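You operate a simulated robot arm through the tools that you are given. There is no shell and no other tool.

You are at the controls of a simulated two-armed robot. One attempt, no reset.

TASK
Carry the blue crate with both arms and set it on the wide clear patch of the long bench.

Only the result counts: the job must be done as asked and must still hold three seconds after the hand-in. Knocking over, shifting, dropping, spilling or breaking anything else fails it.

THE ROBOT
Two 7-joint arms with two-finger parallel grippers on one trunk, on a base that moves. Base frame: it is fixed to the floor where the robot stands at the start and does not move with it; the origin is under the middle of the robot, x ahead of it, y to its left, z up. Lengths are in mm, angles in rad, forces in N, time in s.
The left shoulder is at the start at [9, 169, 1179], the right one opposite. With the tool pointing down near the work surface each hand reaches from about 100 to 660 mm from the robot's upright axis, wherever it stands, measured 20 degrees to its own side. Places, roughly: wide clear patch of the long bench [-2400, 1300, 800]. Payload 3.8 kg a hand.
Tool frame (each hand has its own): the origin (TCP) lies between the finger pads and is the grasp point; the fingertips stand 30 mm ahead of it; z points along the fingers, y is the line along which they close. The gripper opens to 110 mm. The fingers are 20 mm wide and 10 mm thick; the gripper's body (48 by 112 mm) begins 55 mm behind the TCP.
Orientation is that of the tool frame in the base frame, as a unit quaternion [w, x, y, z]. With the fingers straight down and closing along the base's y, the tool's x points along the base's -x, its y along +y and its z along -z.

THE INTERFACE
- The arms move only by the tool jog_arm. It takes "left_deltas", "right_deltas" or both (then of equal length, played together; a hand with none holds still); each is one flat list of numbers, 7 for each row, row after row: the shift along the tool's x, y, z in units of 30 mm (1.0 is 30 mm), then the turn, a rotation vector about the tool's x, y, z in units of 4 degrees (1.0 is 4 degrees), then the opening, from 0 (shut) to 1 (fully open). In form: [tx, ty, tz, wx, wy, wz, grip, tx, ty, tz, wx, wy, wz, grip, ...]. A call has 1 to 20 rows; each row shifts and turns the commanded pose from where the row before left it, along the tool's axes as they then stand. A call with a number of a shift or a turn outside -1 to 1 is refused whole. Each row takes 0.2 s and may step no farther than 50 mm and 0.15 rad from the row before; otherwise, or with a gripper value out of range, the whole call is refused. A pose out of reach is approached as far as the arm can. The call stops where the force on the tool passes 40 N (or 10 N more than at its start, if that is more) or the arm is blocked; 0.2 s more then pass. The fingers move at their own pace (about 72 mm/s each) and stop on an object; they squeeze with about 43 N. The grip force told is the motor's: it shows also when the fingers shut on nothing. Time passes only in rows, and 0.2 s behind the last, so rows that do not move let the fingers close. The reply holds the time, the measured pose of the TCP, the force on the tool along the base axes, the opening and the grip force, in the units named above and with some noise, with the torque about the TCP (base axes, N m) and any sound that the robot's microphone picked up, and new pictures: "views" is both (left out), scene, wrist or none (wrist: the cameras of the hands that moved).
- Cameras (640 x 400 px; columns grow to the right, rows downward): "scene" is now at [96.2, 19, 1316.5]; the picture's right is [0.14, -0.99, 0.00], its down [-0.74, -0.11, -0.66] and it looks along [0.65, 0.09, -0.75] (base axes); focal length 261 px, centre (320, 200). "left" rides on the left gripper at [72, -17, -103] in its tool frame; the picture's right is [0.23, 0.97, 0.00], its down [-0.76, 0.18, -0.62] and it looks along [-0.61, 0.14, 0.78] (tool axes); focal length 222 px, centre (320, 200). "right" rides on the right gripper at [73, 17, -103] in its tool frame; the picture's right is [-0.23, 0.97, 0.00], its down [-0.76, -0.18, -0.62] and it looks along [-0.61, -0.14, 0.78] (tool axes); focal length 222 px, centre (320, 200). There is no depth. A picture from a camera that has moved, and an enlarged one, comes with that camera's place and axes in the base frame and with its lens. The place of the scene camera against the robot may be out by one fixed shift of up to 18 mm in any direction.
- raise_lower(by): moves the trunk up (or, below 0, down) by that many mm; the arms and the scene camera ride with it, the base frame stays. It gives what a move gives, with no picture.
- drive_base(legs): drives the robot by 1 to 6 legs, each [ahead, turn to the left] in mm and rad, along the robot's own axes; the way and the turn of a leg run together, so that a leg with both is an arc; at most 1500 mm and 3.142 rad a leg. The arms and the cameras ride along, it lands a little off, and it stops where it bumps. It gives what a move gives, and a new picture of the scene camera.
- turn_head(pan, tilt): turns the head with the scene camera to pan (to the left, within 1.396 rad either way) and tilt (down, from -0.506 to 1.204), counted from straight ahead of the robot. It gives what a move gives, and a new picture of the scene camera.
- close_up(camera, box): a new picture of the part [left, top, right, bottom] of that camera's present view, enlarged. The clock stands still meanwhile.
- finish_job(): hands the job in; it is judged then, once.

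Nothing tells you exact positions but the pictures and the camera data. Unless the task says otherwise, let go and move clear before handing in.

The tools are called after "Call:" by a JSON object that holds its "method" and its "body". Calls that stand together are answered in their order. jog_arm: Moves the arms, as the interface text tells. Its arguments: {"type":"object","properties":{"left_deltas":{"type":"array","items":{"type":"number"}},"right_deltas":{"type":"array","items":{"type":"number"}},"views":{"type":"string","enum":["both","scene","wrist","none"]}},"required":[]} The other tools are called the same way: raise_lower (by) moves the trunk up or down; drive_base (legs) drives the base; turn_head (pan, tilt) turns the head that bears the scene camera; close_up (camera, box) takes an enlarged picture of a part of a camera's view; finish_job () hands the job in.

At the start:

```text
time: 0.0
left_tool_pos: [312.2, 146.6, 970.7]
left_tcp_rot: [0.0, 0.001, 1.0, 0.002]
left_force: [-0.5, -0.5, 0.4]
left_wrist_torque: [-0.04, -0.01, 0.04]
left_opening: 110.2
left_finger_force: 0.1
right_tool_pos: [268.7, -88.9, 974.0]
right_tcp_rot: [0.005, -0.001, 1.0, 0.001]
right_force: [-0.5, 1.5, 0.0]
right_wrist_torque: [-0.05, -0.03, -0.01]
right_opening: 110.0
right_finger_force: 0.0
trunk travel left (down, up): [-275.0, 295.0]
robot x, y, heading: [0.6, -0.1, -0.003]
head pan, tilt (commanded): [0.141, 0.859]
```

scene: 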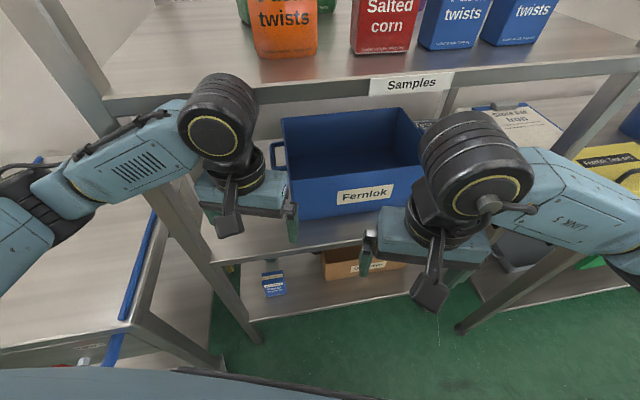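
right: 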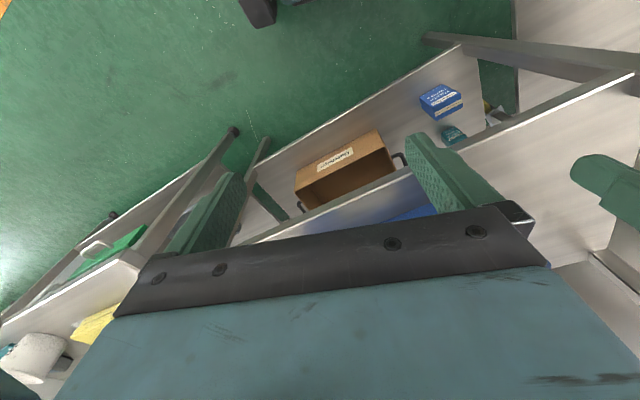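
left: 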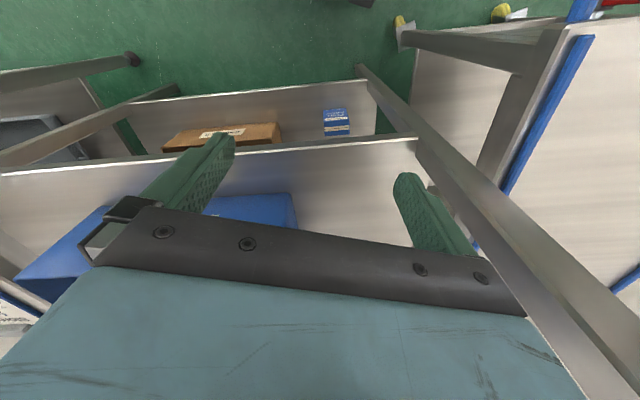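

I see a blue crate labelled "Fernlok" on a middle shelf ahead of the robot, with handles on its sides and an upper shelf above and behind it. I'll look around first with close-ups and head turns before moving anything.

Call:
{"method": "close_up", "body": {"camera": "scene", "box": [180, 60, 500, 260]}}

Call:
{"method": "turn_head", "body": {"pan": 0.0, "tilt": 0.5}}

Call:
{"method": "turn_head", "body": {"pan": 1.3, "tilt": 0.5}}

Call:
{"method": "turn_head", "body": {"pan": -1.3, "tilt": 0.5}}

```text
2.00 times, centred on (340, 160) of scene
camera zoom: at [96.2, 19.0, 1316.5], right [0.14, -0.99, 0.0], down [-0.74, -0.11, -0.66], along [0.65, 0.09, -0.75], focal length 522 px, centre (280, 280)
```

zoom: 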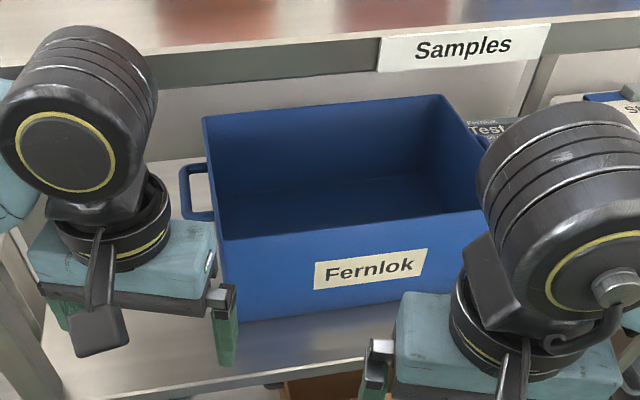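

```text
time: 0.8
left_tool_pos: [313.1, 147.1, 970.7]
left_tcp_rot: [0.0, 0.001, 1.0, 0.001]
left_force: [0.2, 0.2, 0.6]
left_wrist_torque: [0.0, -0.03, 0.02]
left_opening: 110.1
left_finger_force: 0.0
right_tool_pos: [270.5, -89.7, 974.5]
right_tcp_rot: [0.005, 0.001, 1.0, 0.001]
right_force: [-0.4, 1.1, -0.6]
right_wrist_torque: [0.01, 0.02, 0.03]
right_opening: 110.1
right_finger_force: 0.0
trunk travel left (down, up): [-275.0, 295.0]
robot x, y, heading: [-0.1, -2.0, -0.0]
head pan, tilt (commanded): [0.0, 0.499]
camera scene: at [110.3, 8.0, 1347.5], right [0.0, -1.0, 0.0], down [-0.47, 0.0, -0.88], along [0.88, 0.0, -0.47], focal length 261 px, centre (320, 200)
```

scene: 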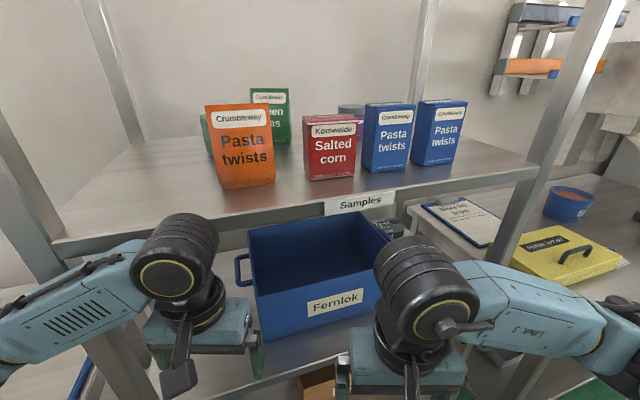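

```text
time: 2.3
left_tool_pos: [313.0, 147.3, 970.5]
left_tcp_rot: [-0.001, 0.001, 1.0, 0.002]
left_force: [-0.1, -1.0, -0.5]
left_wrist_torque: [0.01, -0.02, -0.02]
left_opening: 109.9
left_finger_force: 0.1
right_tool_pos: [269.3, -90.6, 974.5]
right_tcp_rot: [0.005, 0.0, 1.0, 0.001]
right_force: [-0.1, -0.5, 0.6]
right_wrist_torque: [-0.02, 0.02, -0.04]
right_opening: 109.7
right_finger_force: 0.1
trunk travel left (down, up): [-275.0, 295.0]
robot x, y, heading: [2.2, -0.8, 0.004]
head pan, tilt (commanded): [1.3, 0.499]
camera scene: at [43.6, 95.4, 1346.9], right [0.96, -0.27, 0.01], down [-0.12, -0.46, -0.88], along [0.24, 0.85, -0.48], focal length 261 px, centre (320, 200)
```

scene: 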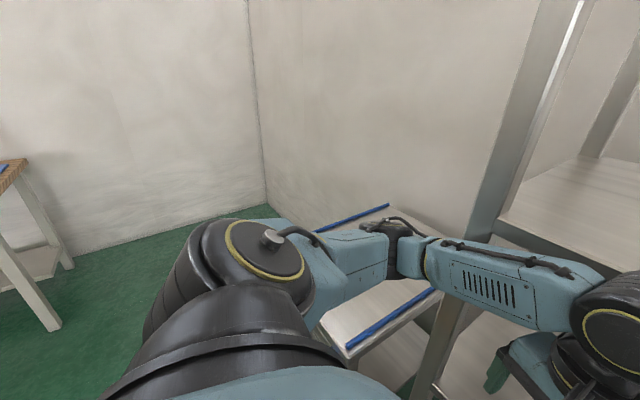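

```text
time: 4.6
left_tool_pos: [312.1, 146.7, 970.0]
left_tcp_rot: [-0.001, 0.0, 1.0, 0.003]
left_force: [-0.7, 0.8, -0.2]
left_wrist_torque: [0.03, -0.02, 0.02]
left_opening: 110.0
left_finger_force: 0.0
right_tool_pos: [269.8, -90.0, 975.3]
right_tcp_rot: [0.005, -0.001, 1.0, 0.0]
right_force: [-0.1, -0.3, -0.4]
right_wrist_torque: [-0.02, 0.0, 0.0]
right_opening: 110.0
right_finger_force: 0.1
trunk travel left (down, up): [-275.0, 295.0]
robot x, y, heading: [0.8, 2.7, 0.001]
head pan, tilt (commanded): [-1.3, 0.499]
camera scene: at [43.7, -80.0, 1346.7], right [-0.96, -0.27, -0.01], down [-0.12, 0.46, -0.88], along [0.24, -0.85, -0.48], focal length 261 px, centre (320, 200)
```

scene: 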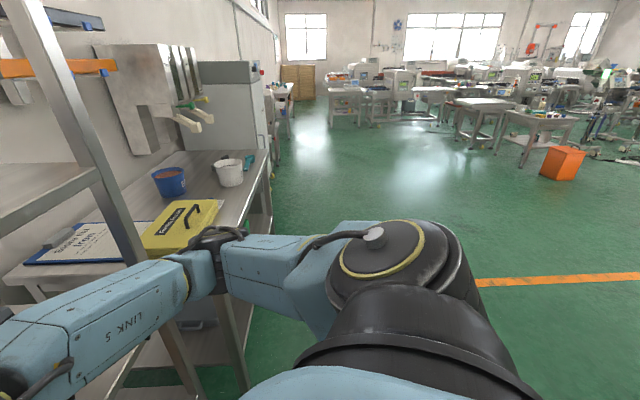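

The crate sits under/near the upper "Samples" shelf, flanked by rack posts. I'll take close-ups of the wrist views and re-aim the head at the crate to triangulate its position.

Call:
{"method": "close_up", "body": {"camera": "left", "box": [0, 100, 320, 300]}}

Call:
{"method": "close_up", "body": {"camera": "right", "box": [200, 80, 520, 280]}}

Call:
{"method": "turn_head", "body": {"pan": 0.0, "tilt": 0.8}}

```text
2.00 times, centred on (160, 200) of left
camera zoom: at [239.7, 130.3, 1074.1], right [-0.22, 0.97, 0.0], down [0.76, 0.17, 0.62], along [0.61, 0.14, -0.78], focal length 444 px, centre (640, 200)
```

zoom: 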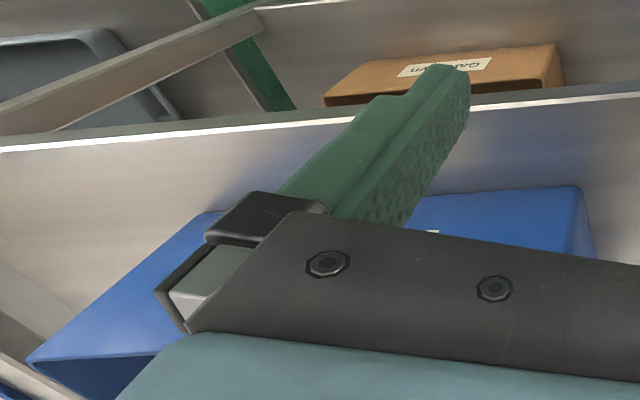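

```text
2.00 times, centred on (360, 180) of right
camera zoom: at [195.9, -72.1, 1077.0], right [0.23, 0.97, 0.0], down [0.76, -0.18, 0.63], along [0.61, -0.14, -0.78], focal length 444 px, centre (240, 240)
```

zoom: 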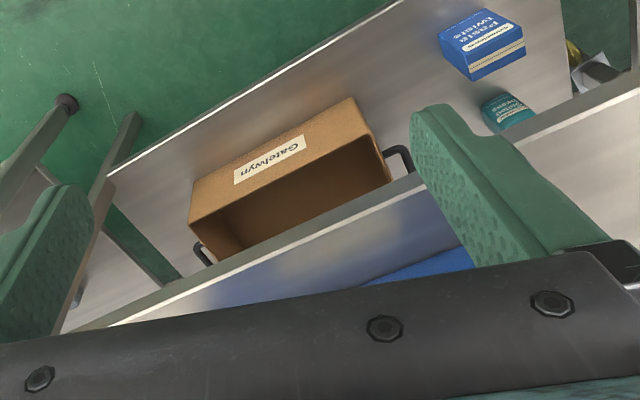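

```text
time: 6.1
left_tool_pos: [313.7, 146.3, 972.0]
left_tcp_rot: [-0.001, 0.001, 1.0, 0.002]
left_force: [0.6, -0.1, 0.2]
left_wrist_torque: [0.0, -0.02, 0.01]
left_opening: 110.1
left_finger_force: 0.0
right_tool_pos: [269.1, -89.1, 973.2]
right_tcp_rot: [0.005, 0.0, 1.0, 0.001]
right_force: [0.2, -0.4, -0.5]
right_wrist_torque: [0.02, -0.01, 0.01]
right_opening: 110.0
right_finger_force: 0.0
trunk travel left (down, up): [-275.0, 295.0]
robot x, y, heading: [-1.2, 0.8, 0.001]
head pan, tilt (commanded): [0.0, 0.799]
camera scene: at [100.2, 7.6, 1321.4], right [0.0, -1.0, 0.0], down [-0.71, 0.0, -0.7], along [0.7, 0.0, -0.71], focal length 261 px, centre (320, 200)
```

scene: 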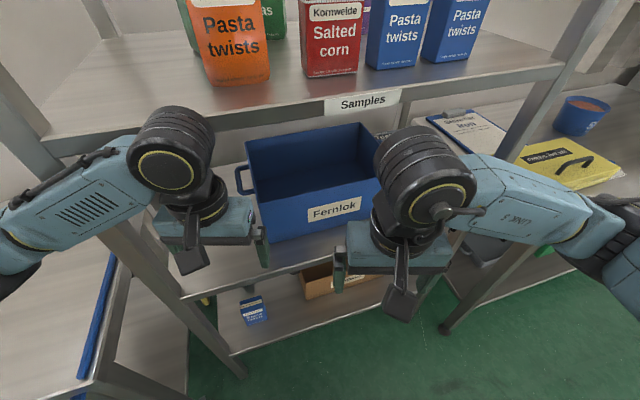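

The crate and rack look yawed about 0.3 rad relative to me (right side further away). Before moving the base I'll look to both sides as far back as possible.

Call:
{"method": "turn_head", "body": {"pan": 1.396, "tilt": 0.2}}

Call:
{"method": "turn_head", "body": {"pan": -1.396, "tilt": 0.3}}

Call:
{"method": "turn_head", "body": {"pan": -0.5, "tilt": 0.75}}

```text
time: 7.6
left_tool_pos: [313.0, 146.0, 970.5]
left_tcp_rot: [-0.001, 0.001, 1.0, 0.001]
left_force: [0.6, 0.8, -0.7]
left_wrist_torque: [-0.01, 0.0, 0.01]
left_opening: 109.9
left_finger_force: 0.1
right_tool_pos: [268.7, -90.1, 974.8]
right_tcp_rot: [0.005, 0.0, 1.0, 0.001]
right_force: [0.1, 0.1, -0.4]
right_wrist_torque: [0.03, 0.03, -0.01]
right_opening: 110.0
right_finger_force: 0.2
trunk travel left (down, up): [-275.0, 295.0]
robot x, y, heading: [1.1, 3.9, 0.004]
head pan, tilt (commanded): [1.396, 0.201]
camera scene: at [35.2, 99.3, 1374.5], right [0.98, -0.17, 0.01], down [-0.02, -0.2, -0.98], along [0.17, 0.97, -0.2], focal length 261 px, centre (320, 200)
```

scene: 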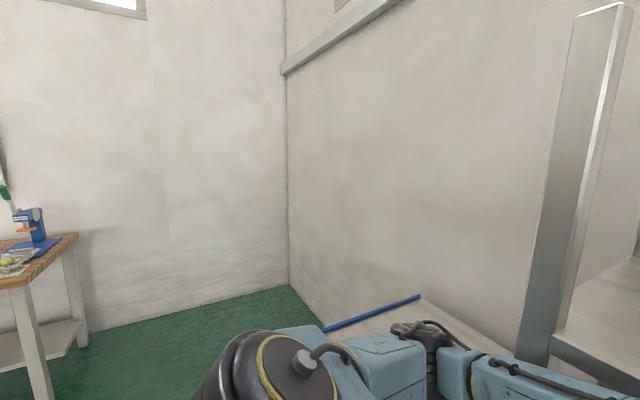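

```text
time: 10.1
left_tool_pos: [312.6, 147.0, 970.6]
left_tcp_rot: [-0.001, 0.001, 1.0, 0.002]
left_force: [0.4, 0.2, 0.9]
left_wrist_torque: [0.0, 0.01, -0.03]
left_opening: 110.2
left_finger_force: 0.1
right_tool_pos: [268.9, -89.8, 972.9]
right_tcp_rot: [0.005, 0.0, 1.0, 0.001]
right_force: [0.2, 0.7, 0.0]
right_wrist_torque: [-0.01, -0.02, 0.01]
right_opening: 110.0
right_finger_force: 0.0
trunk travel left (down, up): [-275.0, 295.0]
robot x, y, heading: [2.6, -0.4, -0.001]
head pan, tilt (commanded): [-1.396, 0.3]
camera scene: at [35.4, -84.5, 1365.0], right [-0.98, -0.17, -0.01], down [-0.04, 0.29, -0.96], along [0.17, -0.94, -0.3], focal length 261 px, centre (320, 200)
```

scene: 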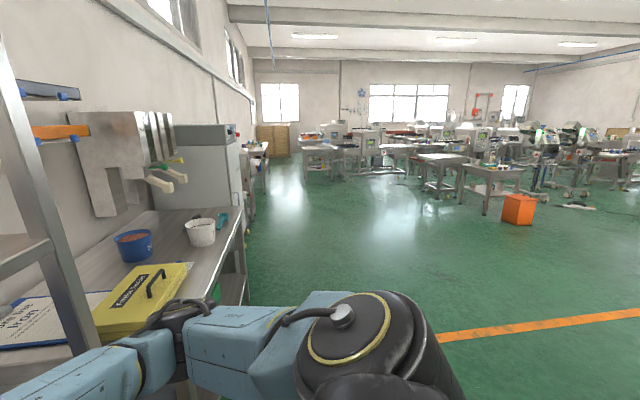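

```text
time: 11.3
left_tool_pos: [313.4, 145.7, 970.4]
left_tcp_rot: [-0.001, 0.001, 1.0, 0.001]
left_force: [-0.4, 0.7, -0.1]
left_wrist_torque: [-0.03, 0.0, -0.04]
left_opening: 110.2
left_finger_force: 0.0
right_tool_pos: [268.1, -90.2, 973.8]
right_tcp_rot: [0.004, 0.0, 1.0, 0.001]
right_force: [-0.7, -0.5, 0.0]
right_wrist_torque: [-0.02, -0.01, 0.01]
right_opening: 110.0
right_finger_force: 0.1
trunk travel left (down, up): [-275.0, 295.0]
robot x, y, heading: [1.1, 0.6, 0.005]
head pan, tilt (commanded): [-0.499, 0.75]
camera scene: at [92.3, -32.3, 1325.3], right [-0.48, -0.88, -0.01], down [-0.59, 0.33, -0.74], along [0.65, -0.35, -0.68], focal length 261 px, centre (320, 200)
```

scene: 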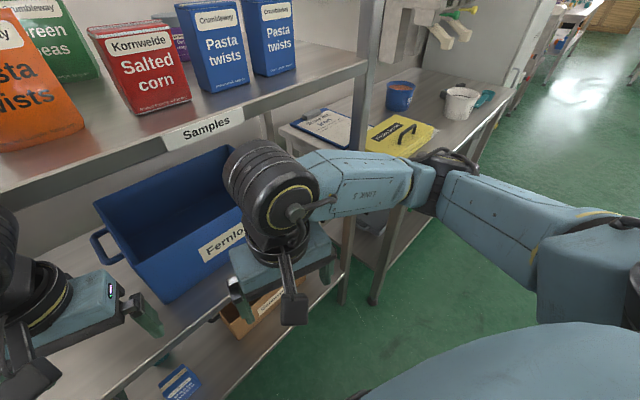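

The left elbow is close to the rack's left post, so I won't turn here. I'll back straight off 300 mm first, then look around.

Call:
{"method": "drive_base", "body": {"legs": [[-300, 0]]}}

Call:
{"method": "turn_head", "body": {"pan": 0.0, "tilt": 0.6}}

```text
time: 13.3
left_tool_pos: [22.5, 148.0, 967.5]
left_tcp_rot: [-0.006, 0.003, 1.0, 0.001]
left_force: [-0.4, -0.2, -0.2]
left_wrist_torque: [-0.03, -0.03, 0.0]
left_opening: 110.0
left_finger_force: 0.1
right_tool_pos: [-22.1, -89.4, 971.1]
right_tcp_rot: [0.0, 0.002, 1.0, -0.001]
right_force: [-0.3, 0.0, 0.0]
right_wrist_torque: [0.0, -0.02, 0.0]
right_opening: 110.0
right_finger_force: 0.0
trunk travel left (down, up): [-275.0, 295.0]
robot x, y, heading: [-300.1, 1.3, -0.002]
head pan, tilt (commanded): [-0.499, 0.75]
camera scene: at [-195.7, -30.4, 1324.5], right [-0.48, -0.88, 0.0], down [-0.6, 0.33, -0.73], along [0.64, -0.35, -0.68], focal length 261 px, centre (320, 200)
```

scene: 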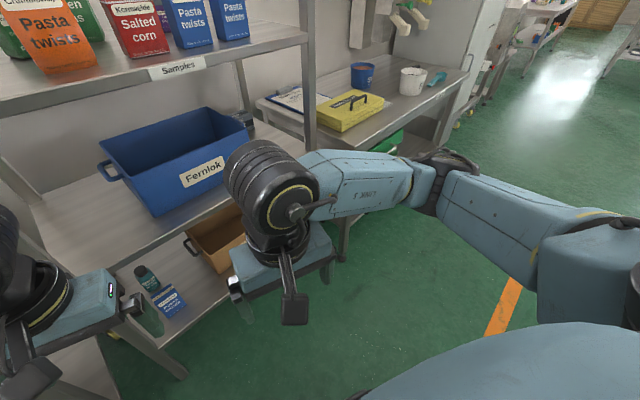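

```text
time: 14.3
left_tool_pos: [22.6, 145.8, 968.2]
left_tcp_rot: [-0.005, 0.003, 1.0, 0.001]
left_force: [0.5, 0.4, 0.2]
left_wrist_torque: [0.0, -0.04, -0.01]
left_opening: 109.8
left_finger_force: 0.1
right_tool_pos: [-22.4, -90.0, 970.3]
right_tcp_rot: [0.0, 0.002, 1.0, 0.0]
right_force: [-0.4, -1.1, -0.1]
right_wrist_torque: [0.0, 0.0, -0.02]
right_opening: 109.8
right_finger_force: 0.0
trunk travel left (down, up): [-275.0, 295.0]
robot x, y, heading: [-297.5, 0.9, -0.005]
head pan, tilt (commanded): [0.0, 0.6]
camera scene: at [-179.2, 9.2, 1337.3], right [0.0, -1.0, 0.0], down [-0.57, 0.0, -0.82], along [0.82, 0.0, -0.57], focal length 261 px, centre (320, 200)
```

scene: 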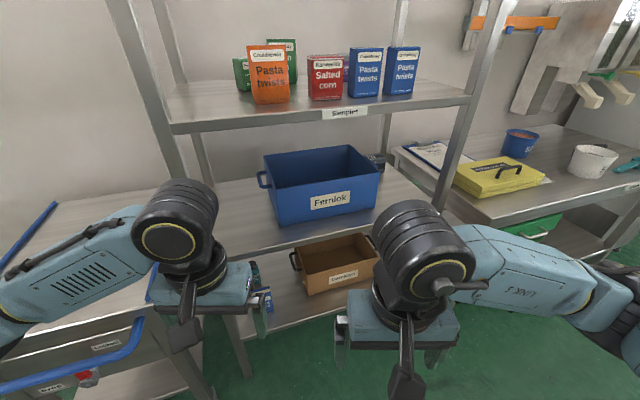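

The robot has clear view now: crate on the mid shelf with loop handles on its sides, and a small dark item behind its right rear corner. Let me zoom in.

Call:
{"method": "close_up", "body": {"camera": "scene", "box": [230, 90, 450, 228]}}

Call:
{"method": "close_up", "body": {"camera": "scene", "box": [340, 120, 420, 170]}}

Call:
{"method": "close_up", "body": {"camera": "scene", "box": [240, 160, 320, 210]}}

```text
2.90 times, centred on (340, 159) of scene
camera zoom: at [-179.2, 9.2, 1337.3], right [0.0, -1.0, 0.0], down [-0.57, 0.0, -0.82], along [0.82, 0.0, -0.57], focal length 757 px, centre (262, 319)
```

zoom: 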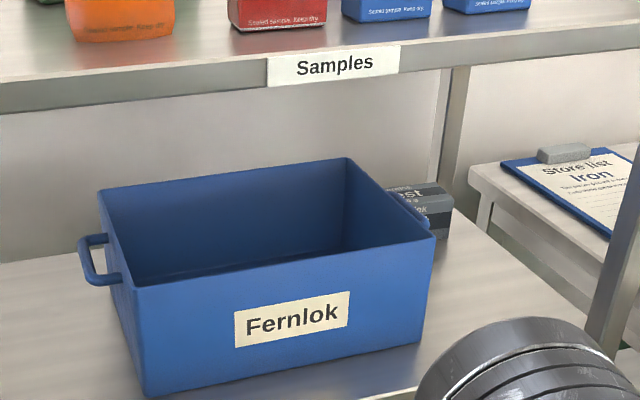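

```text
8.00 times, centred on (380, 145) of scene
camera zoom: at [-179.2, 9.2, 1337.3], right [0.0, -1.0, 0.0], down [-0.57, 0.0, -0.82], along [0.82, 0.0, -0.57], focal length 2088 px, centre (-160, 640)
```

zoom: 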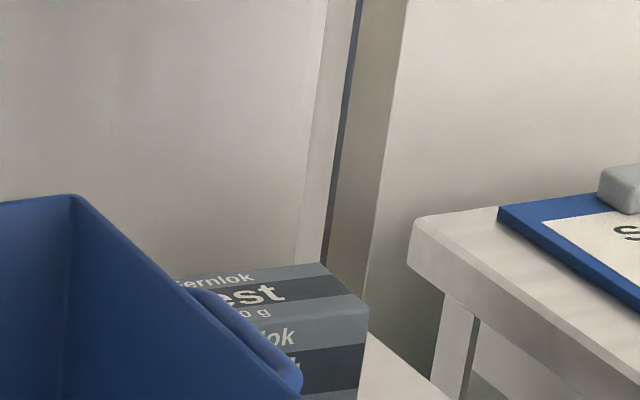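

```text
8.00 times, centred on (280, 185) of scene
camera zoom: at [-179.2, 9.2, 1337.3], right [0.0, -1.0, 0.0], down [-0.57, 0.0, -0.82], along [0.82, 0.0, -0.57], focal length 2088 px, centre (640, 320)
```

zoom: 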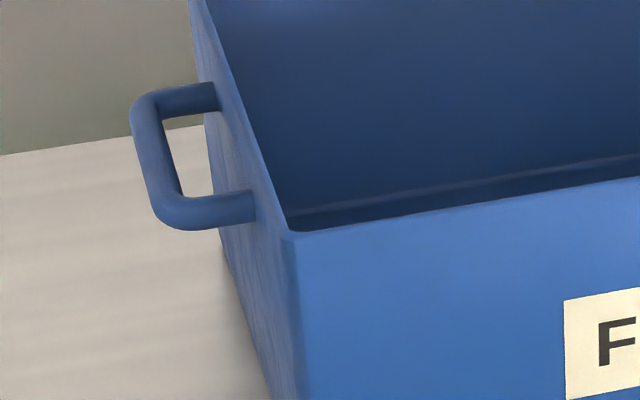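

There's a grey "Fernlok Test" item behind the crate's right rear; I must leave it alone. I'll turn left about 0.31 rad to square with the rack, then look further around behind me.

Call:
{"method": "drive_base", "body": {"legs": [[0, 0.31]]}}

Call:
{"method": "turn_head", "body": {"pan": 1.396, "tilt": 0.35}}

Call:
{"method": "turn_head", "body": {"pan": -1.396, "tilt": 0.35}}

Call:
{"method": "turn_head", "body": {"pan": 0.0, "tilt": 0.6}}

```text
time: 15.7
left_tool_pos: [-38.3, 240.4, 966.7]
left_tcp_rot: [-0.006, -0.155, 0.988, 0.001]
left_force: [-0.3, -0.5, 1.0]
left_wrist_torque: [-0.02, 0.02, -0.02]
left_opening: 110.0
left_finger_force: 0.1
right_tool_pos: [-7.4, 1.9, 970.9]
right_tcp_rot: [0.0, -0.156, 0.988, 0.0]
right_force: [-0.5, -0.4, -0.5]
right_wrist_torque: [-0.04, 0.01, 0.0]
right_opening: 110.2
right_finger_force: 0.1
trunk travel left (down, up): [-275.0, 295.0]
robot x, y, heading: [-298.9, 1.1, 0.315]
head pan, tilt (commanded): [0.0, 0.6]
camera scene: at [-184.7, 43.7, 1337.3], right [0.31, -0.95, 0.0], down [-0.54, -0.17, -0.83], along [0.78, 0.25, -0.56], focal length 261 px, centre (320, 200)
```

scene: 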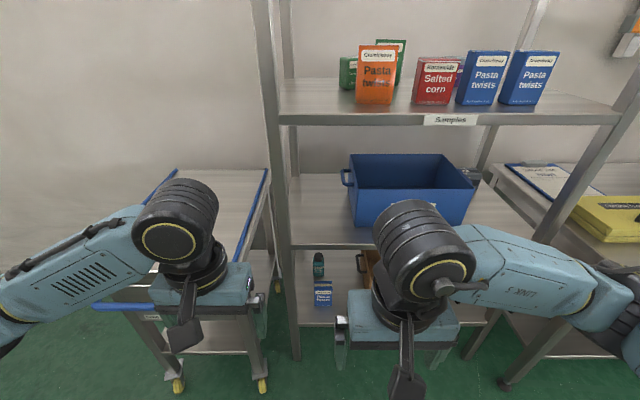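

```text
time: 17.2
left_tool_pos: [-38.7, 239.5, 966.8]
left_tcp_rot: [-0.006, -0.155, 0.988, -0.001]
left_force: [-0.1, 0.5, 0.3]
left_wrist_torque: [0.04, 0.01, 0.0]
left_opening: 110.1
left_finger_force: 0.1
right_tool_pos: [-8.3, 1.8, 971.5]
right_tcp_rot: [0.0, -0.156, 0.988, -0.001]
right_force: [-0.8, 0.8, 0.4]
right_wrist_torque: [0.0, -0.02, 0.0]
right_opening: 110.0
right_finger_force: 0.0
trunk travel left (down, up): [-275.0, 295.0]
robot x, y, heading: [-298.6, 0.1, 0.317]
head pan, tilt (commanded): [1.396, 0.351]
camera scene: at [-281.5, 108.3, 1360.1], right [0.99, 0.14, 0.0], down [0.05, -0.34, -0.94], along [-0.13, 0.93, -0.34], focal length 261 px, centre (320, 200)
```

scene: 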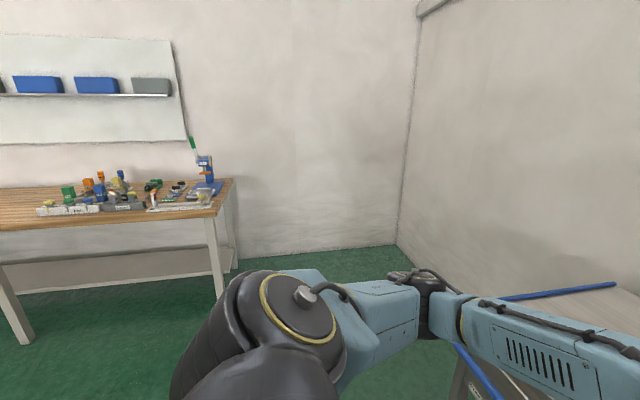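

```text
time: 19.7
left_tool_pos: [-39.0, 239.6, 968.1]
left_tcp_rot: [-0.007, -0.156, 0.988, 0.0]
left_force: [-0.4, 0.4, -0.2]
left_wrist_torque: [-0.01, -0.01, -0.03]
left_opening: 110.0
left_finger_force: 0.1
right_tool_pos: [-7.6, 1.4, 971.7]
right_tcp_rot: [0.0, -0.156, 0.988, 0.0]
right_force: [0.2, 0.8, -0.1]
right_wrist_torque: [0.0, 0.0, 0.0]
right_opening: 110.1
right_finger_force: 0.0
trunk travel left (down, up): [-275.0, 295.0]
robot x, y, heading: [-302.7, -0.7, 0.314]
head pan, tilt (commanded): [-1.396, 0.351]
camera scene: at [-224.9, -66.1, 1360.1], right [-0.88, -0.47, 0.0], down [-0.16, 0.3, -0.94], along [0.44, -0.83, -0.34], focal length 261 px, centre (320, 200)
```

scene: 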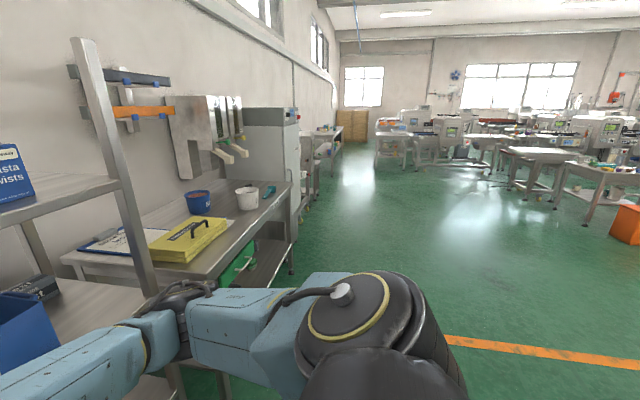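

```text
time: 21.2
left_tool_pos: [-38.6, 240.4, 968.4]
left_tcp_rot: [-0.006, -0.156, 0.988, 0.0]
left_force: [0.5, 0.2, 0.0]
left_wrist_torque: [0.01, -0.02, 0.0]
left_opening: 110.0
left_finger_force: 0.0
right_tool_pos: [-7.6, 1.5, 970.8]
right_tcp_rot: [-0.001, -0.156, 0.988, 0.0]
right_force: [-0.3, -0.3, 0.5]
right_wrist_torque: [0.0, -0.01, -0.02]
right_opening: 109.9
right_finger_force: 0.0
trunk travel left (down, up): [-275.0, 295.0]
robot x, y, heading: [-300.0, -0.8, 0.317]
head pan, tilt (commanded): [0.0, 0.6]
camera scene: at [-184.5, 43.3, 1337.3], right [0.31, -0.95, 0.0], down [-0.54, -0.17, -0.83], along [0.79, 0.25, -0.56], focal length 261 px, centre (320, 200)
```

scene: 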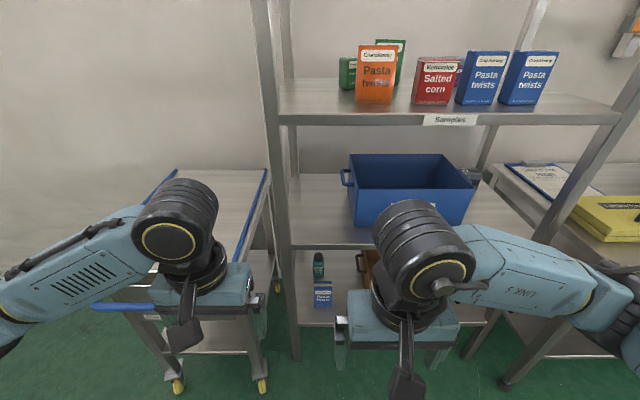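

The view is now square with the rack, and to the left is a wheeled trolley (must not be bumped); the wooden bench along the left wall is the long bench. I'll zoom in on the crate to measure it from this squared-up pose.

Call:
{"method": "close_up", "body": {"camera": "scene", "box": [320, 130, 500, 243]}}

Call:
{"method": "close_up", "body": {"camera": "scene", "box": [240, 90, 640, 340]}}

```text
3.54 times, centred on (410, 186) of scene
camera zoom: at [-184.5, 43.3, 1337.3], right [0.31, -0.95, 0.0], down [-0.54, -0.17, -0.83], along [0.79, 0.25, -0.56], focal length 924 px, centre (1, 248)
```

zoom: 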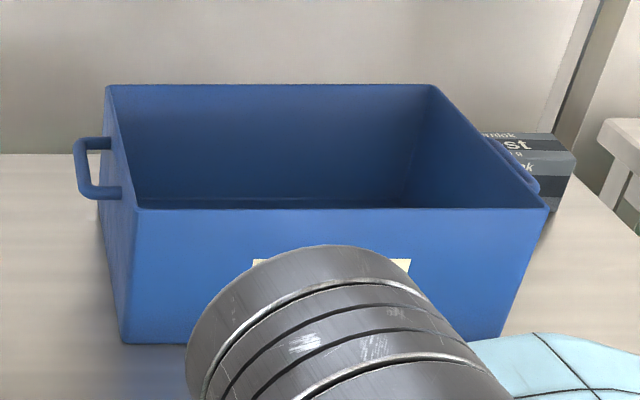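

```text
1.60 times, centred on (440, 215) of scene
camera zoom: at [-184.5, 43.3, 1337.3], right [0.31, -0.95, 0.0], down [-0.54, -0.17, -0.83], along [0.79, 0.25, -0.56], focal length 418 px, centre (128, 176)
```

zoom: 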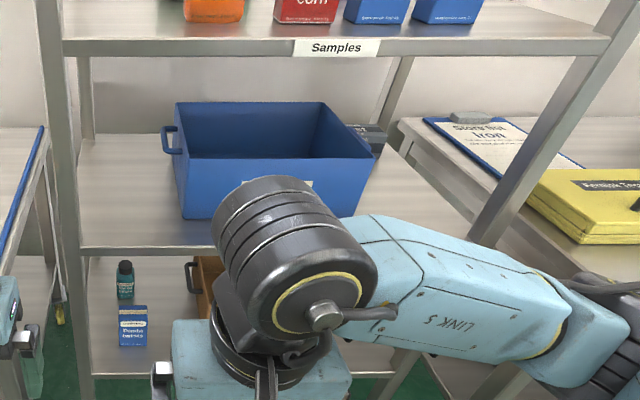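

The crate centre is about 290 mm to the right of my axis and about 930 mm ahead. I'll shift sideways by turning left, backing over floor I've already seen is clear, then turning back square to the rack.

Call:
{"method": "drive_base", "body": {"legs": [[0, 0.7]]}}

Call:
{"method": "turn_head", "body": {"pan": 1.396, "tilt": 0.35}}

```text
time: 23.5
left_tool_pos: [-256.2, 350.5, 967.8]
left_tcp_rot: [-0.007, -0.487, 0.874, -0.002]
left_force: [-0.9, -0.8, -0.2]
left_wrist_torque: [0.02, -0.06, -0.04]
left_opening: 110.0
left_finger_force: 0.1
right_tool_pos: [-78.1, 191.1, 970.9]
right_tcp_rot: [0.0, -0.487, 0.873, 0.0]
right_force: [-0.4, 0.2, -0.7]
right_wrist_torque: [0.02, -0.01, -0.02]
right_opening: 110.0
right_finger_force: 0.0
trunk travel left (down, up): [-275.0, 295.0]
robot x, y, heading: [-300.3, 2.2, 1.019]
head pan, tilt (commanded): [0.0, 0.6]
camera scene: at [-231.5, 102.8, 1337.3], right [0.85, -0.52, 0.0], down [-0.3, -0.48, -0.83], along [0.43, 0.7, -0.56], focal length 261 px, centre (320, 200)
```

scene: 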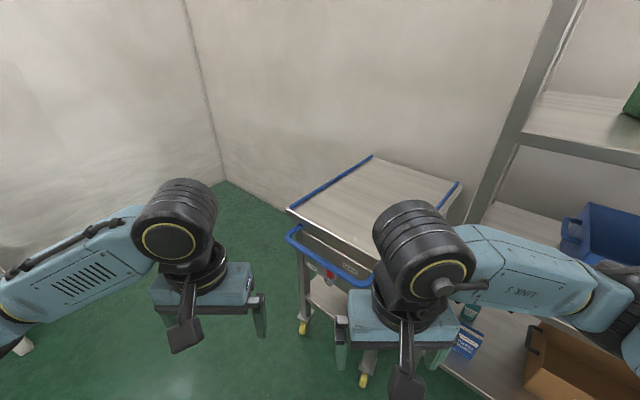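

```text
time: 25.0
left_tool_pos: [-254.9, 350.7, 967.8]
left_tcp_rot: [-0.005, -0.487, 0.873, -0.001]
left_force: [-1.1, -0.5, -0.2]
left_wrist_torque: [-0.02, 0.0, 0.02]
left_opening: 109.9
left_finger_force: 0.1
right_tool_pos: [-78.4, 191.0, 971.3]
right_tcp_rot: [0.0, -0.487, 0.873, 0.001]
right_force: [-1.3, -0.1, -0.3]
right_wrist_torque: [0.0, 0.02, -0.01]
right_opening: 110.2
right_finger_force: 0.1
trunk travel left (down, up): [-275.0, 295.0]
robot x, y, heading: [-297.7, 0.7, 1.017]
head pan, tilt (commanded): [1.396, 0.351]
camera scene: at [-347.1, 89.4, 1360.1], right [0.66, 0.75, 0.0], down [0.26, -0.23, -0.94], along [-0.7, 0.62, -0.34], focal length 261 px, centre (320, 200)
```

scene: 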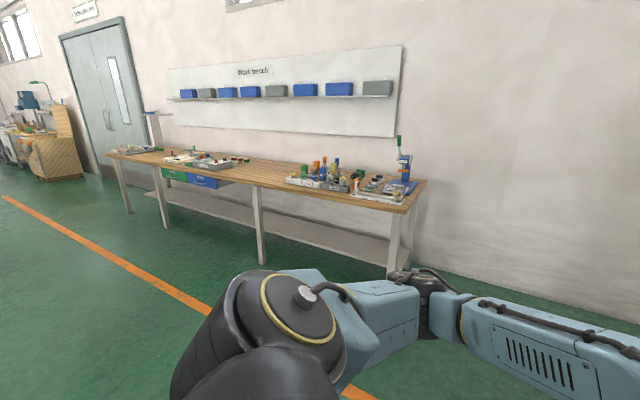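

I can see the long workbench along the wall with a clear patch between two tool groups, and the floor between is empty. Now I'll complete the sideways shift: back up and turn back square to the rack.

Call:
{"method": "drive_base", "body": {"legs": [[-448, 0], [0, -0.702]]}}

Call:
{"method": "turn_head", "body": {"pan": 0.0, "tilt": 0.5}}

```text
time: 29.6
left_tool_pos: [-270.7, -137.4, 967.9]
left_tcp_rot: [-0.006, -0.156, 0.988, -0.001]
left_force: [-0.3, 0.1, 0.0]
left_wrist_torque: [-0.02, 0.0, 0.02]
left_opening: 109.8
left_finger_force: 0.1
right_tool_pos: [-238.8, -375.0, 970.5]
right_tcp_rot: [0.0, -0.158, 0.987, 0.0]
right_force: [0.5, 0.3, 0.0]
right_wrist_torque: [0.0, 0.0, 0.03]
right_opening: 110.0
right_finger_force: 0.1
trunk travel left (down, up): [-275.0, 295.0]
robot x, y, heading: [-532.6, -378.9, 0.313]
head pan, tilt (commanded): [1.396, 0.351]
camera scene: at [-512.9, -270.2, 1360.1], right [0.99, 0.14, 0.0], down [0.05, -0.34, -0.94], along [-0.13, 0.93, -0.34], focal length 261 px, centre (320, 200)
```

scene: 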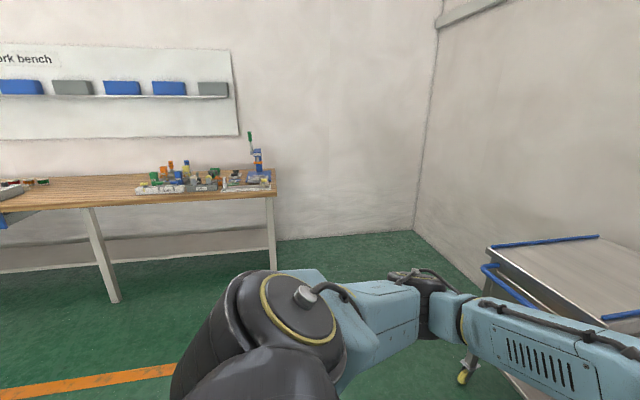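

```text
time: 31.1
left_tool_pos: [-270.0, -137.7, 967.2]
left_tcp_rot: [-0.006, -0.156, 0.988, 0.001]
left_force: [0.1, 1.1, 0.4]
left_wrist_torque: [-0.06, 0.0, 0.05]
left_opening: 109.9
left_finger_force: 0.0
right_tool_pos: [-239.1, -376.0, 970.9]
right_tcp_rot: [0.001, -0.158, 0.987, 0.0]
right_force: [0.5, 0.3, 0.6]
right_wrist_torque: [0.01, -0.03, 0.02]
right_opening: 109.7
right_finger_force: 0.1
trunk travel left (down, up): [-275.0, 295.0]
robot x, y, heading: [-528.9, -379.6, 0.315]
head pan, tilt (commanded): [0.0, 0.499]
camera scene: at [-413.4, -333.8, 1346.4], right [0.31, -0.95, 0.0], down [-0.45, -0.15, -0.88], along [0.83, 0.27, -0.48], focal length 261 px, centre (320, 200)
```

scene: 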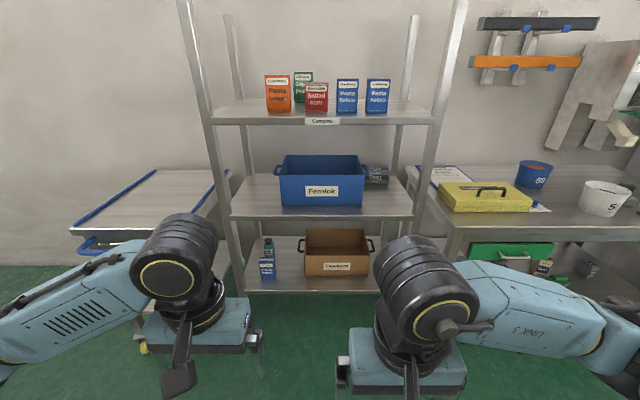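

I'm now centred on the rack with plenty of room. Next I'll extend both hands forward and outward (still pointing down) in free space, before rotating the fingers to point forward.

Call:
{"method": "jog_arm", "body": {"left_deltas": [-0.742, 0.303, 0, 0, 0, 0, 1, -0.742, 0.303, 0, 0, 0, 0, 1, -0.742, 0.303, 0, 0, 0, 0, 1, -0.742, 0.303, 0, 0, 0, 0, 1, -0.742, 0.303, 0, 0, 0, 0, 1, -0.742, 0.303, 0, 0, 0, 0, 1, -0.742, 0.303, 0, 0, 0, 0, 1, -0.742, 0.303, 0, 0, 0, 0, 1], "right_deltas": [-0.925, -0.563, 0, 0, 0, 0, 1, -0.925, -0.563, 0, 0, 0, 0, 1, -0.925, -0.563, 0, 0, 0, 0, 1, -0.925, -0.563, 0, 0, 0, 0, 1, -0.925, -0.563, 0, 0, 0, 0, 1, -0.925, -0.563, 0, 0, 0, 0, 1, -0.925, -0.563, 0, 0, 0, 0, 1, -0.925, -0.563, 0, 0, 0, 0, 1], "views": "scene"}}

```text
time: 32.9
left_tool_pos: [-122.1, -13.0, 967.5]
left_tcp_rot: [-0.006, -0.157, 0.988, 0.0]
left_force: [0.0, 0.6, -1.2]
left_wrist_torque: [-0.03, 0.0, 0.04]
left_opening: 109.6
left_finger_force: 0.1
right_tool_pos: [16.1, -436.5, 971.1]
right_tcp_rot: [0.001, -0.157, 0.988, 0.0]
right_force: [-0.1, -0.3, -0.2]
right_wrist_torque: [-0.02, 0.04, 0.03]
right_opening: 110.2
right_finger_force: 0.1
trunk travel left (down, up): [-275.0, 295.0]
robot x, y, heading: [-531.1, -382.0, 0.314]
head pan, tilt (commanded): [0.0, 0.499]
camera scene: at [-412.7, -333.8, 1346.3], right [0.31, -0.95, 0.0], down [-0.46, -0.15, -0.88], along [0.83, 0.27, -0.48], focal length 261 px, centre (320, 200)
```

scene: 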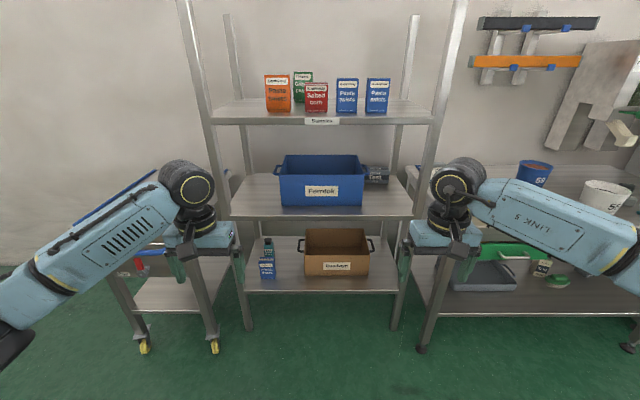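

Arms are extended. Now I rotate both hands 120° about the diagonal axis so that the fingers point forward, closing vertically, with the wrist cameras on the outside.

Call:
{"method": "jog_arm", "body": {"left_deltas": [0, 0, 0, -0.962, -0.962, 0.962, 1, 0, 0, 0, -0.962, -0.962, 0.962, 1, 0, 0, 0, -0.962, -0.962, 0.962, 1, 0, 0, 0, -0.962, -0.962, 0.962, 1, 0, 0, 0, -0.962, -0.962, 0.962, 1, 0, 0, 0, -0.962, -0.962, 0.962, 1, 0, 0, 0, -0.962, -0.962, 0.962, 1, 0, 0, 0, -0.962, -0.962, 0.962, 1, 0, 0, 0, -0.962, -0.962, 0.962, 1], "right_deltas": [0, 0, 0, 0.962, -0.962, -0.962, 1, 0, 0, 0, 0.962, -0.962, -0.962, 1, 0, 0, 0, 0.962, -0.962, -0.962, 1, 0, 0, 0, 0.962, -0.962, -0.962, 1, 0, 0, 0, 0.962, -0.962, -0.962, 1, 0, 0, 0, 0.962, -0.962, -0.962, 1, 0, 0, 0, 0.962, -0.962, -0.962, 1, 0, 0, 0, 0.962, -0.962, -0.962, 1, 0, 0, 0, 0.962, -0.962, -0.962, 1], "views": "scene"}}

```text
time: 34.9
left_tool_pos: [-123.2, -14.8, 964.9]
left_tcp_rot: [0.235, 0.152, 0.902, 0.329]
left_force: [-1.0, -0.4, 0.5]
left_wrist_torque: [0.03, 0.02, -0.04]
left_opening: 110.3
left_finger_force: 0.1
right_tool_pos: [14.8, -435.3, 971.3]
right_tcp_rot: [0.331, -0.421, 0.81, -0.239]
right_force: [0.1, 0.2, -0.3]
right_wrist_torque: [-0.01, -0.02, 0.0]
right_opening: 109.9
right_finger_force: 0.1
trunk travel left (down, up): [-275.0, 295.0]
robot x, y, heading: [-530.4, -378.1, 0.315]
head pan, tilt (commanded): [0.0, 0.499]
camera scene: at [-413.6, -333.9, 1346.4], right [0.31, -0.95, 0.0], down [-0.45, -0.15, -0.88], along [0.83, 0.27, -0.48], focal length 261 px, centre (320, 200)
```

scene: 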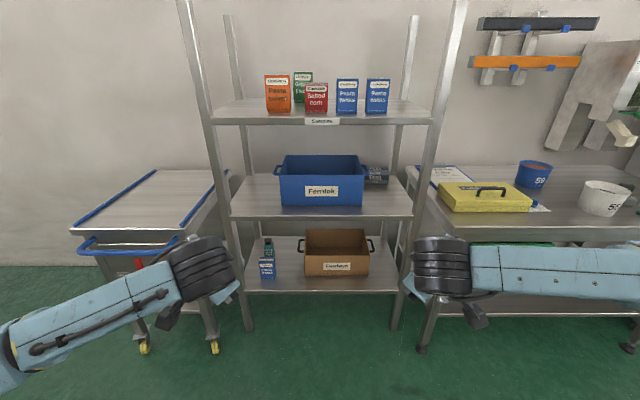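

The first half of the rotation went cleanly with no forces. Continuing the second half.

Call:
{"method": "jog_arm", "body": {"left_deltas": [0, 0, 0, -0.962, -0.962, 0.962, 1, 0, 0, 0, -0.962, -0.962, 0.962, 1, 0, 0, 0, -0.962, -0.962, 0.962, 1, 0, 0, 0, -0.962, -0.962, 0.962, 1, 0, 0, 0, -0.962, -0.962, 0.962, 1, 0, 0, 0, -0.962, -0.962, 0.962, 1, 0, 0, 0, -0.962, -0.962, 0.962, 1, 0, 0, 0, -0.962, -0.962, 0.962, 1, 0, 0, 0, -0.962, -0.962, 0.962, 1], "right_deltas": [0, 0, 0, 0.962, -0.962, -0.962, 1, 0, 0, 0, 0.962, -0.962, -0.962, 1, 0, 0, 0, 0.962, -0.962, -0.962, 1, 0, 0, 0, 0.962, -0.962, -0.962, 1, 0, 0, 0, 0.962, -0.962, -0.962, 1, 0, 0, 0, 0.962, -0.962, -0.962, 1, 0, 0, 0, 0.962, -0.962, -0.962, 1, 0, 0, 0, 0.962, -0.962, -0.962, 1, 0, 0, 0, 0.962, -0.962, -0.962, 1], "views": "both"}}

```text
time: 36.9
left_tool_pos: [-121.8, -12.6, 965.9]
left_tcp_rot: [0.413, 0.419, 0.573, 0.57]
left_force: [0.0, 0.0, -0.1]
left_wrist_torque: [-0.04, 0.0, 0.01]
left_opening: 109.8
left_finger_force: 0.1
right_tool_pos: [-43.6, -301.8, 1051.2]
right_tcp_rot: [-0.57, 0.572, -0.417, 0.417]
right_force: [-0.1, -0.9, 0.9]
right_wrist_torque: [-0.02, -0.03, -0.04]
right_opening: 110.2
right_finger_force: 0.0
right hand out of reach, approached as far as the arm can: row 5, 6, 7, 8, 9
trunk travel left (down, up): [-275.0, 295.0]
robot x, y, heading: [-531.8, -381.9, 0.314]
head pan, tilt (commanded): [0.0, 0.499]
camera scene: at [-414.0, -333.3, 1346.4], right [0.31, -0.95, 0.0], down [-0.45, -0.15, -0.88], along [0.83, 0.27, -0.48], focal length 261 px, centre (320, 200)
camera right: at [-119.9, -400.8, 1035.6], right [-0.07, 0.21, -0.97], down [-0.82, 0.54, 0.18], along [0.56, 0.82, 0.14], focal length 222 px, centre (320, 200)
camera left: at [-244.9, 25.0, 949.9], right [-0.06, 0.22, 0.97], down [-0.36, -0.92, 0.18], along [0.93, -0.34, 0.13], focal length 222 px, centre (320, 200)
```

scene: 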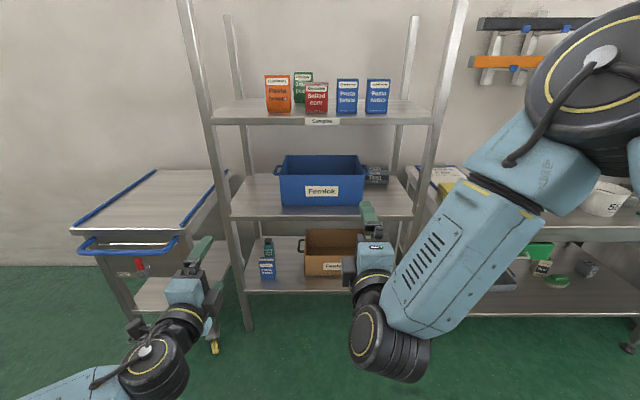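
right: 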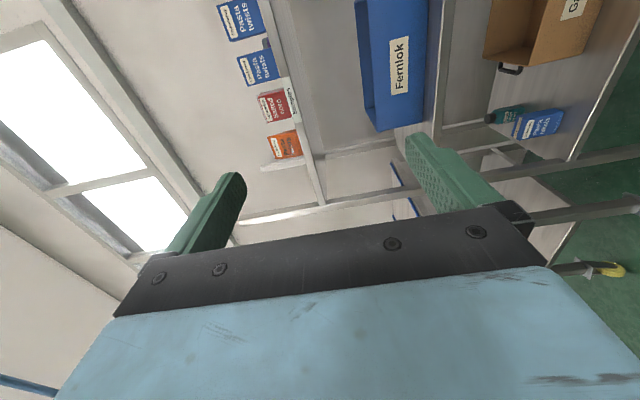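
left: 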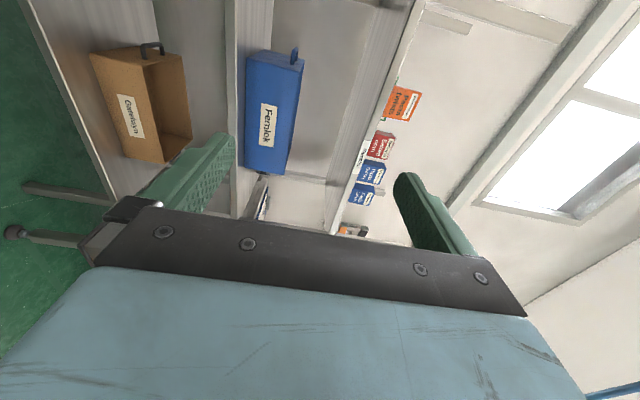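

The left hand reached the wanted pose, but the right arm ran into a limit midway and swung its elbow up. I'll reverse the right hand's last rotation to recover, holding the left still.

Call:
{"method": "jog_arm", "body": {"right_deltas": [0, 0, 0, -0.962, 0.962, 0.962, 1, 0, 0, 0, -0.962, 0.962, 0.962, 1, 0, 0, 0, -0.962, 0.962, 0.962, 1, 0, 0, 0, -0.962, 0.962, 0.962, 1, 0, 0, 0, -0.962, 0.962, 0.962, 1, 0, 0, 0, -0.962, 0.962, 0.962, 1, 0, 0, 0, -0.962, 0.962, 0.962, 1, 0, 0, 0, -0.962, 0.962, 0.962, 1, 0, 0, 0, -0.962, 0.962, 0.962, 1], "views": "scene"}}

```text
time: 38.9
left_tool_pos: [-121.7, -14.1, 965.9]
left_tcp_rot: [0.412, 0.419, 0.575, 0.569]
left_force: [1.0, -0.6, 0.4]
left_wrist_torque: [0.0, 0.0, 0.01]
left_opening: 110.5
left_finger_force: 0.0
right_tool_pos: [-43.9, -302.3, 1051.2]
right_tcp_rot: [0.33, -0.421, 0.811, -0.239]
right_force: [-0.5, -0.1, 0.5]
right_wrist_torque: [-0.01, -0.01, -0.03]
right_opening: 109.9
right_finger_force: 0.0
trunk travel left (down, up): [-275.0, 295.0]
robot x, y, heading: [-531.6, -382.2, 0.318]
head pan, tilt (commanded): [0.0, 0.499]
camera scene: at [-413.2, -334.1, 1346.4], right [0.31, -0.95, 0.0], down [-0.46, -0.15, -0.88], along [0.83, 0.27, -0.48], focal length 261 px, centre (320, 200)
```

scene: 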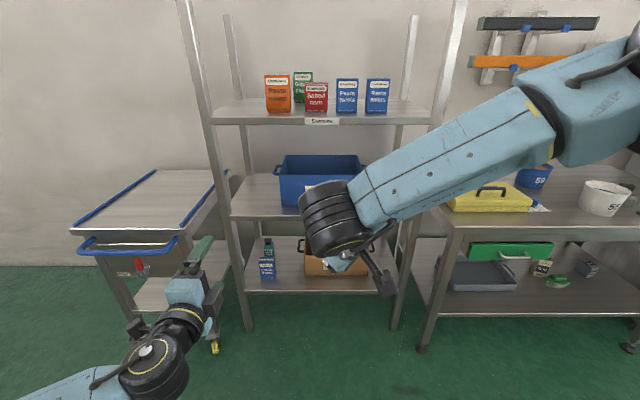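

The right hand is back at mid-rotation but with a raised elbow. I'll continue reversing it to tool-down so I can re-stage the arm with the elbow low.

Call:
{"method": "jog_arm", "body": {"right_deltas": [0, 0, 0, -0.962, 0.962, 0.962, 1, 0, 0, 0, -0.962, 0.962, 0.962, 1, 0, 0, 0, -0.962, 0.962, 0.962, 1, 0, 0, 0, -0.962, 0.962, 0.962, 1, 0, 0, 0, -0.962, 0.962, 0.962, 1, 0, 0, 0, -0.962, 0.962, 0.962, 1, 0, 0, 0, -0.962, 0.962, 0.962, 1, 0, 0, 0, -0.962, 0.962, 0.962, 1, 0, 0, 0, -0.962, 0.962, 0.962, 1], "views": "scene"}}

```text
time: 40.9
left_tool_pos: [-122.3, -13.4, 965.1]
left_tcp_rot: [0.412, 0.419, 0.575, 0.569]
left_force: [-0.9, 0.7, -0.5]
left_wrist_torque: [0.0, 0.0, -0.03]
left_opening: 110.0
left_finger_force: 0.1
right_tool_pos: [-42.9, -302.3, 1051.0]
right_tcp_rot: [-0.001, -0.156, 0.988, 0.0]
right_force: [0.6, -0.3, 0.5]
right_wrist_torque: [-0.01, -0.01, 0.02]
right_opening: 110.4
right_finger_force: 0.1
trunk travel left (down, up): [-275.0, 295.0]
robot x, y, heading: [-529.4, -375.7, 0.317]
head pan, tilt (commanded): [0.0, 0.499]
camera scene: at [-413.1, -334.1, 1346.4], right [0.31, -0.95, 0.0], down [-0.46, -0.15, -0.88], along [0.83, 0.27, -0.48], focal length 261 px, centre (320, 200)
```

scene: 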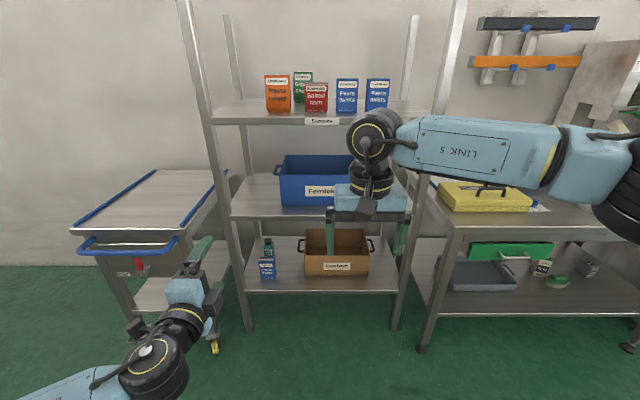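

The right arm is tool-down again. I'll bring it lower and outward so that its elbow drops, then retry the rotation with a different path (pitching first).

Call:
{"method": "jog_arm", "body": {"right_deltas": [0.3625, -0.604, 0.7125, 0, 0, 0, 1, 0.3625, -0.604, 0.7125, 0, 0, 0, 1, 0.3625, -0.604, 0.7125, 0, 0, 0, 1, 0.3625, -0.604, 0.7125, 0, 0, 0, 1, 0.3625, -0.604, 0.7125, 0, 0, 0, 1, 0.3625, -0.604, 0.7125, 0, 0, 0, 1, 0.3625, -0.604, 0.7125, 0, 0, 0, 1, 0.3625, -0.604, 0.7125, 0, 0, 0, 1], "views": "scene"}}

```text
time: 42.7
left_tool_pos: [-123.1, -13.5, 965.9]
left_tcp_rot: [0.412, 0.419, 0.575, 0.569]
left_force: [-0.2, -0.2, 1.0]
left_wrist_torque: [-0.02, 0.02, 0.01]
left_opening: 110.1
left_finger_force: 0.0
right_tool_pos: [-81.5, -469.6, 880.6]
right_tcp_rot: [0.0, -0.156, 0.988, 0.001]
right_force: [0.0, -0.3, 0.8]
right_wrist_torque: [0.01, -0.03, 0.01]
right_opening: 109.9
right_finger_force: 0.0
trunk travel left (down, up): [-275.0, 295.0]
robot x, y, heading: [-530.5, -377.3, 0.321]
head pan, tilt (commanded): [0.0, 0.499]
camera scene: at [-413.4, -334.4, 1346.4], right [0.31, -0.95, 0.0], down [-0.45, -0.15, -0.88], along [0.83, 0.27, -0.48], focal length 261 px, centre (320, 200)
```

scene: 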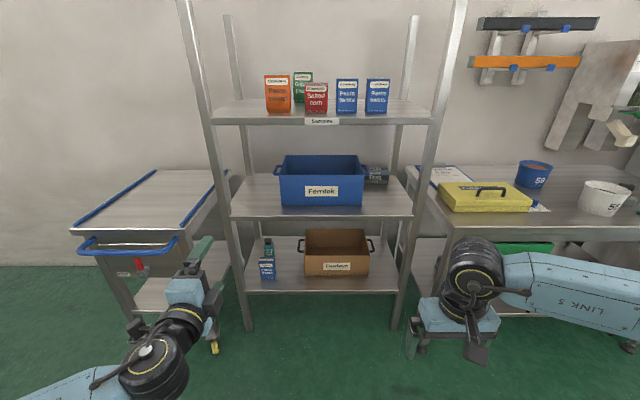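

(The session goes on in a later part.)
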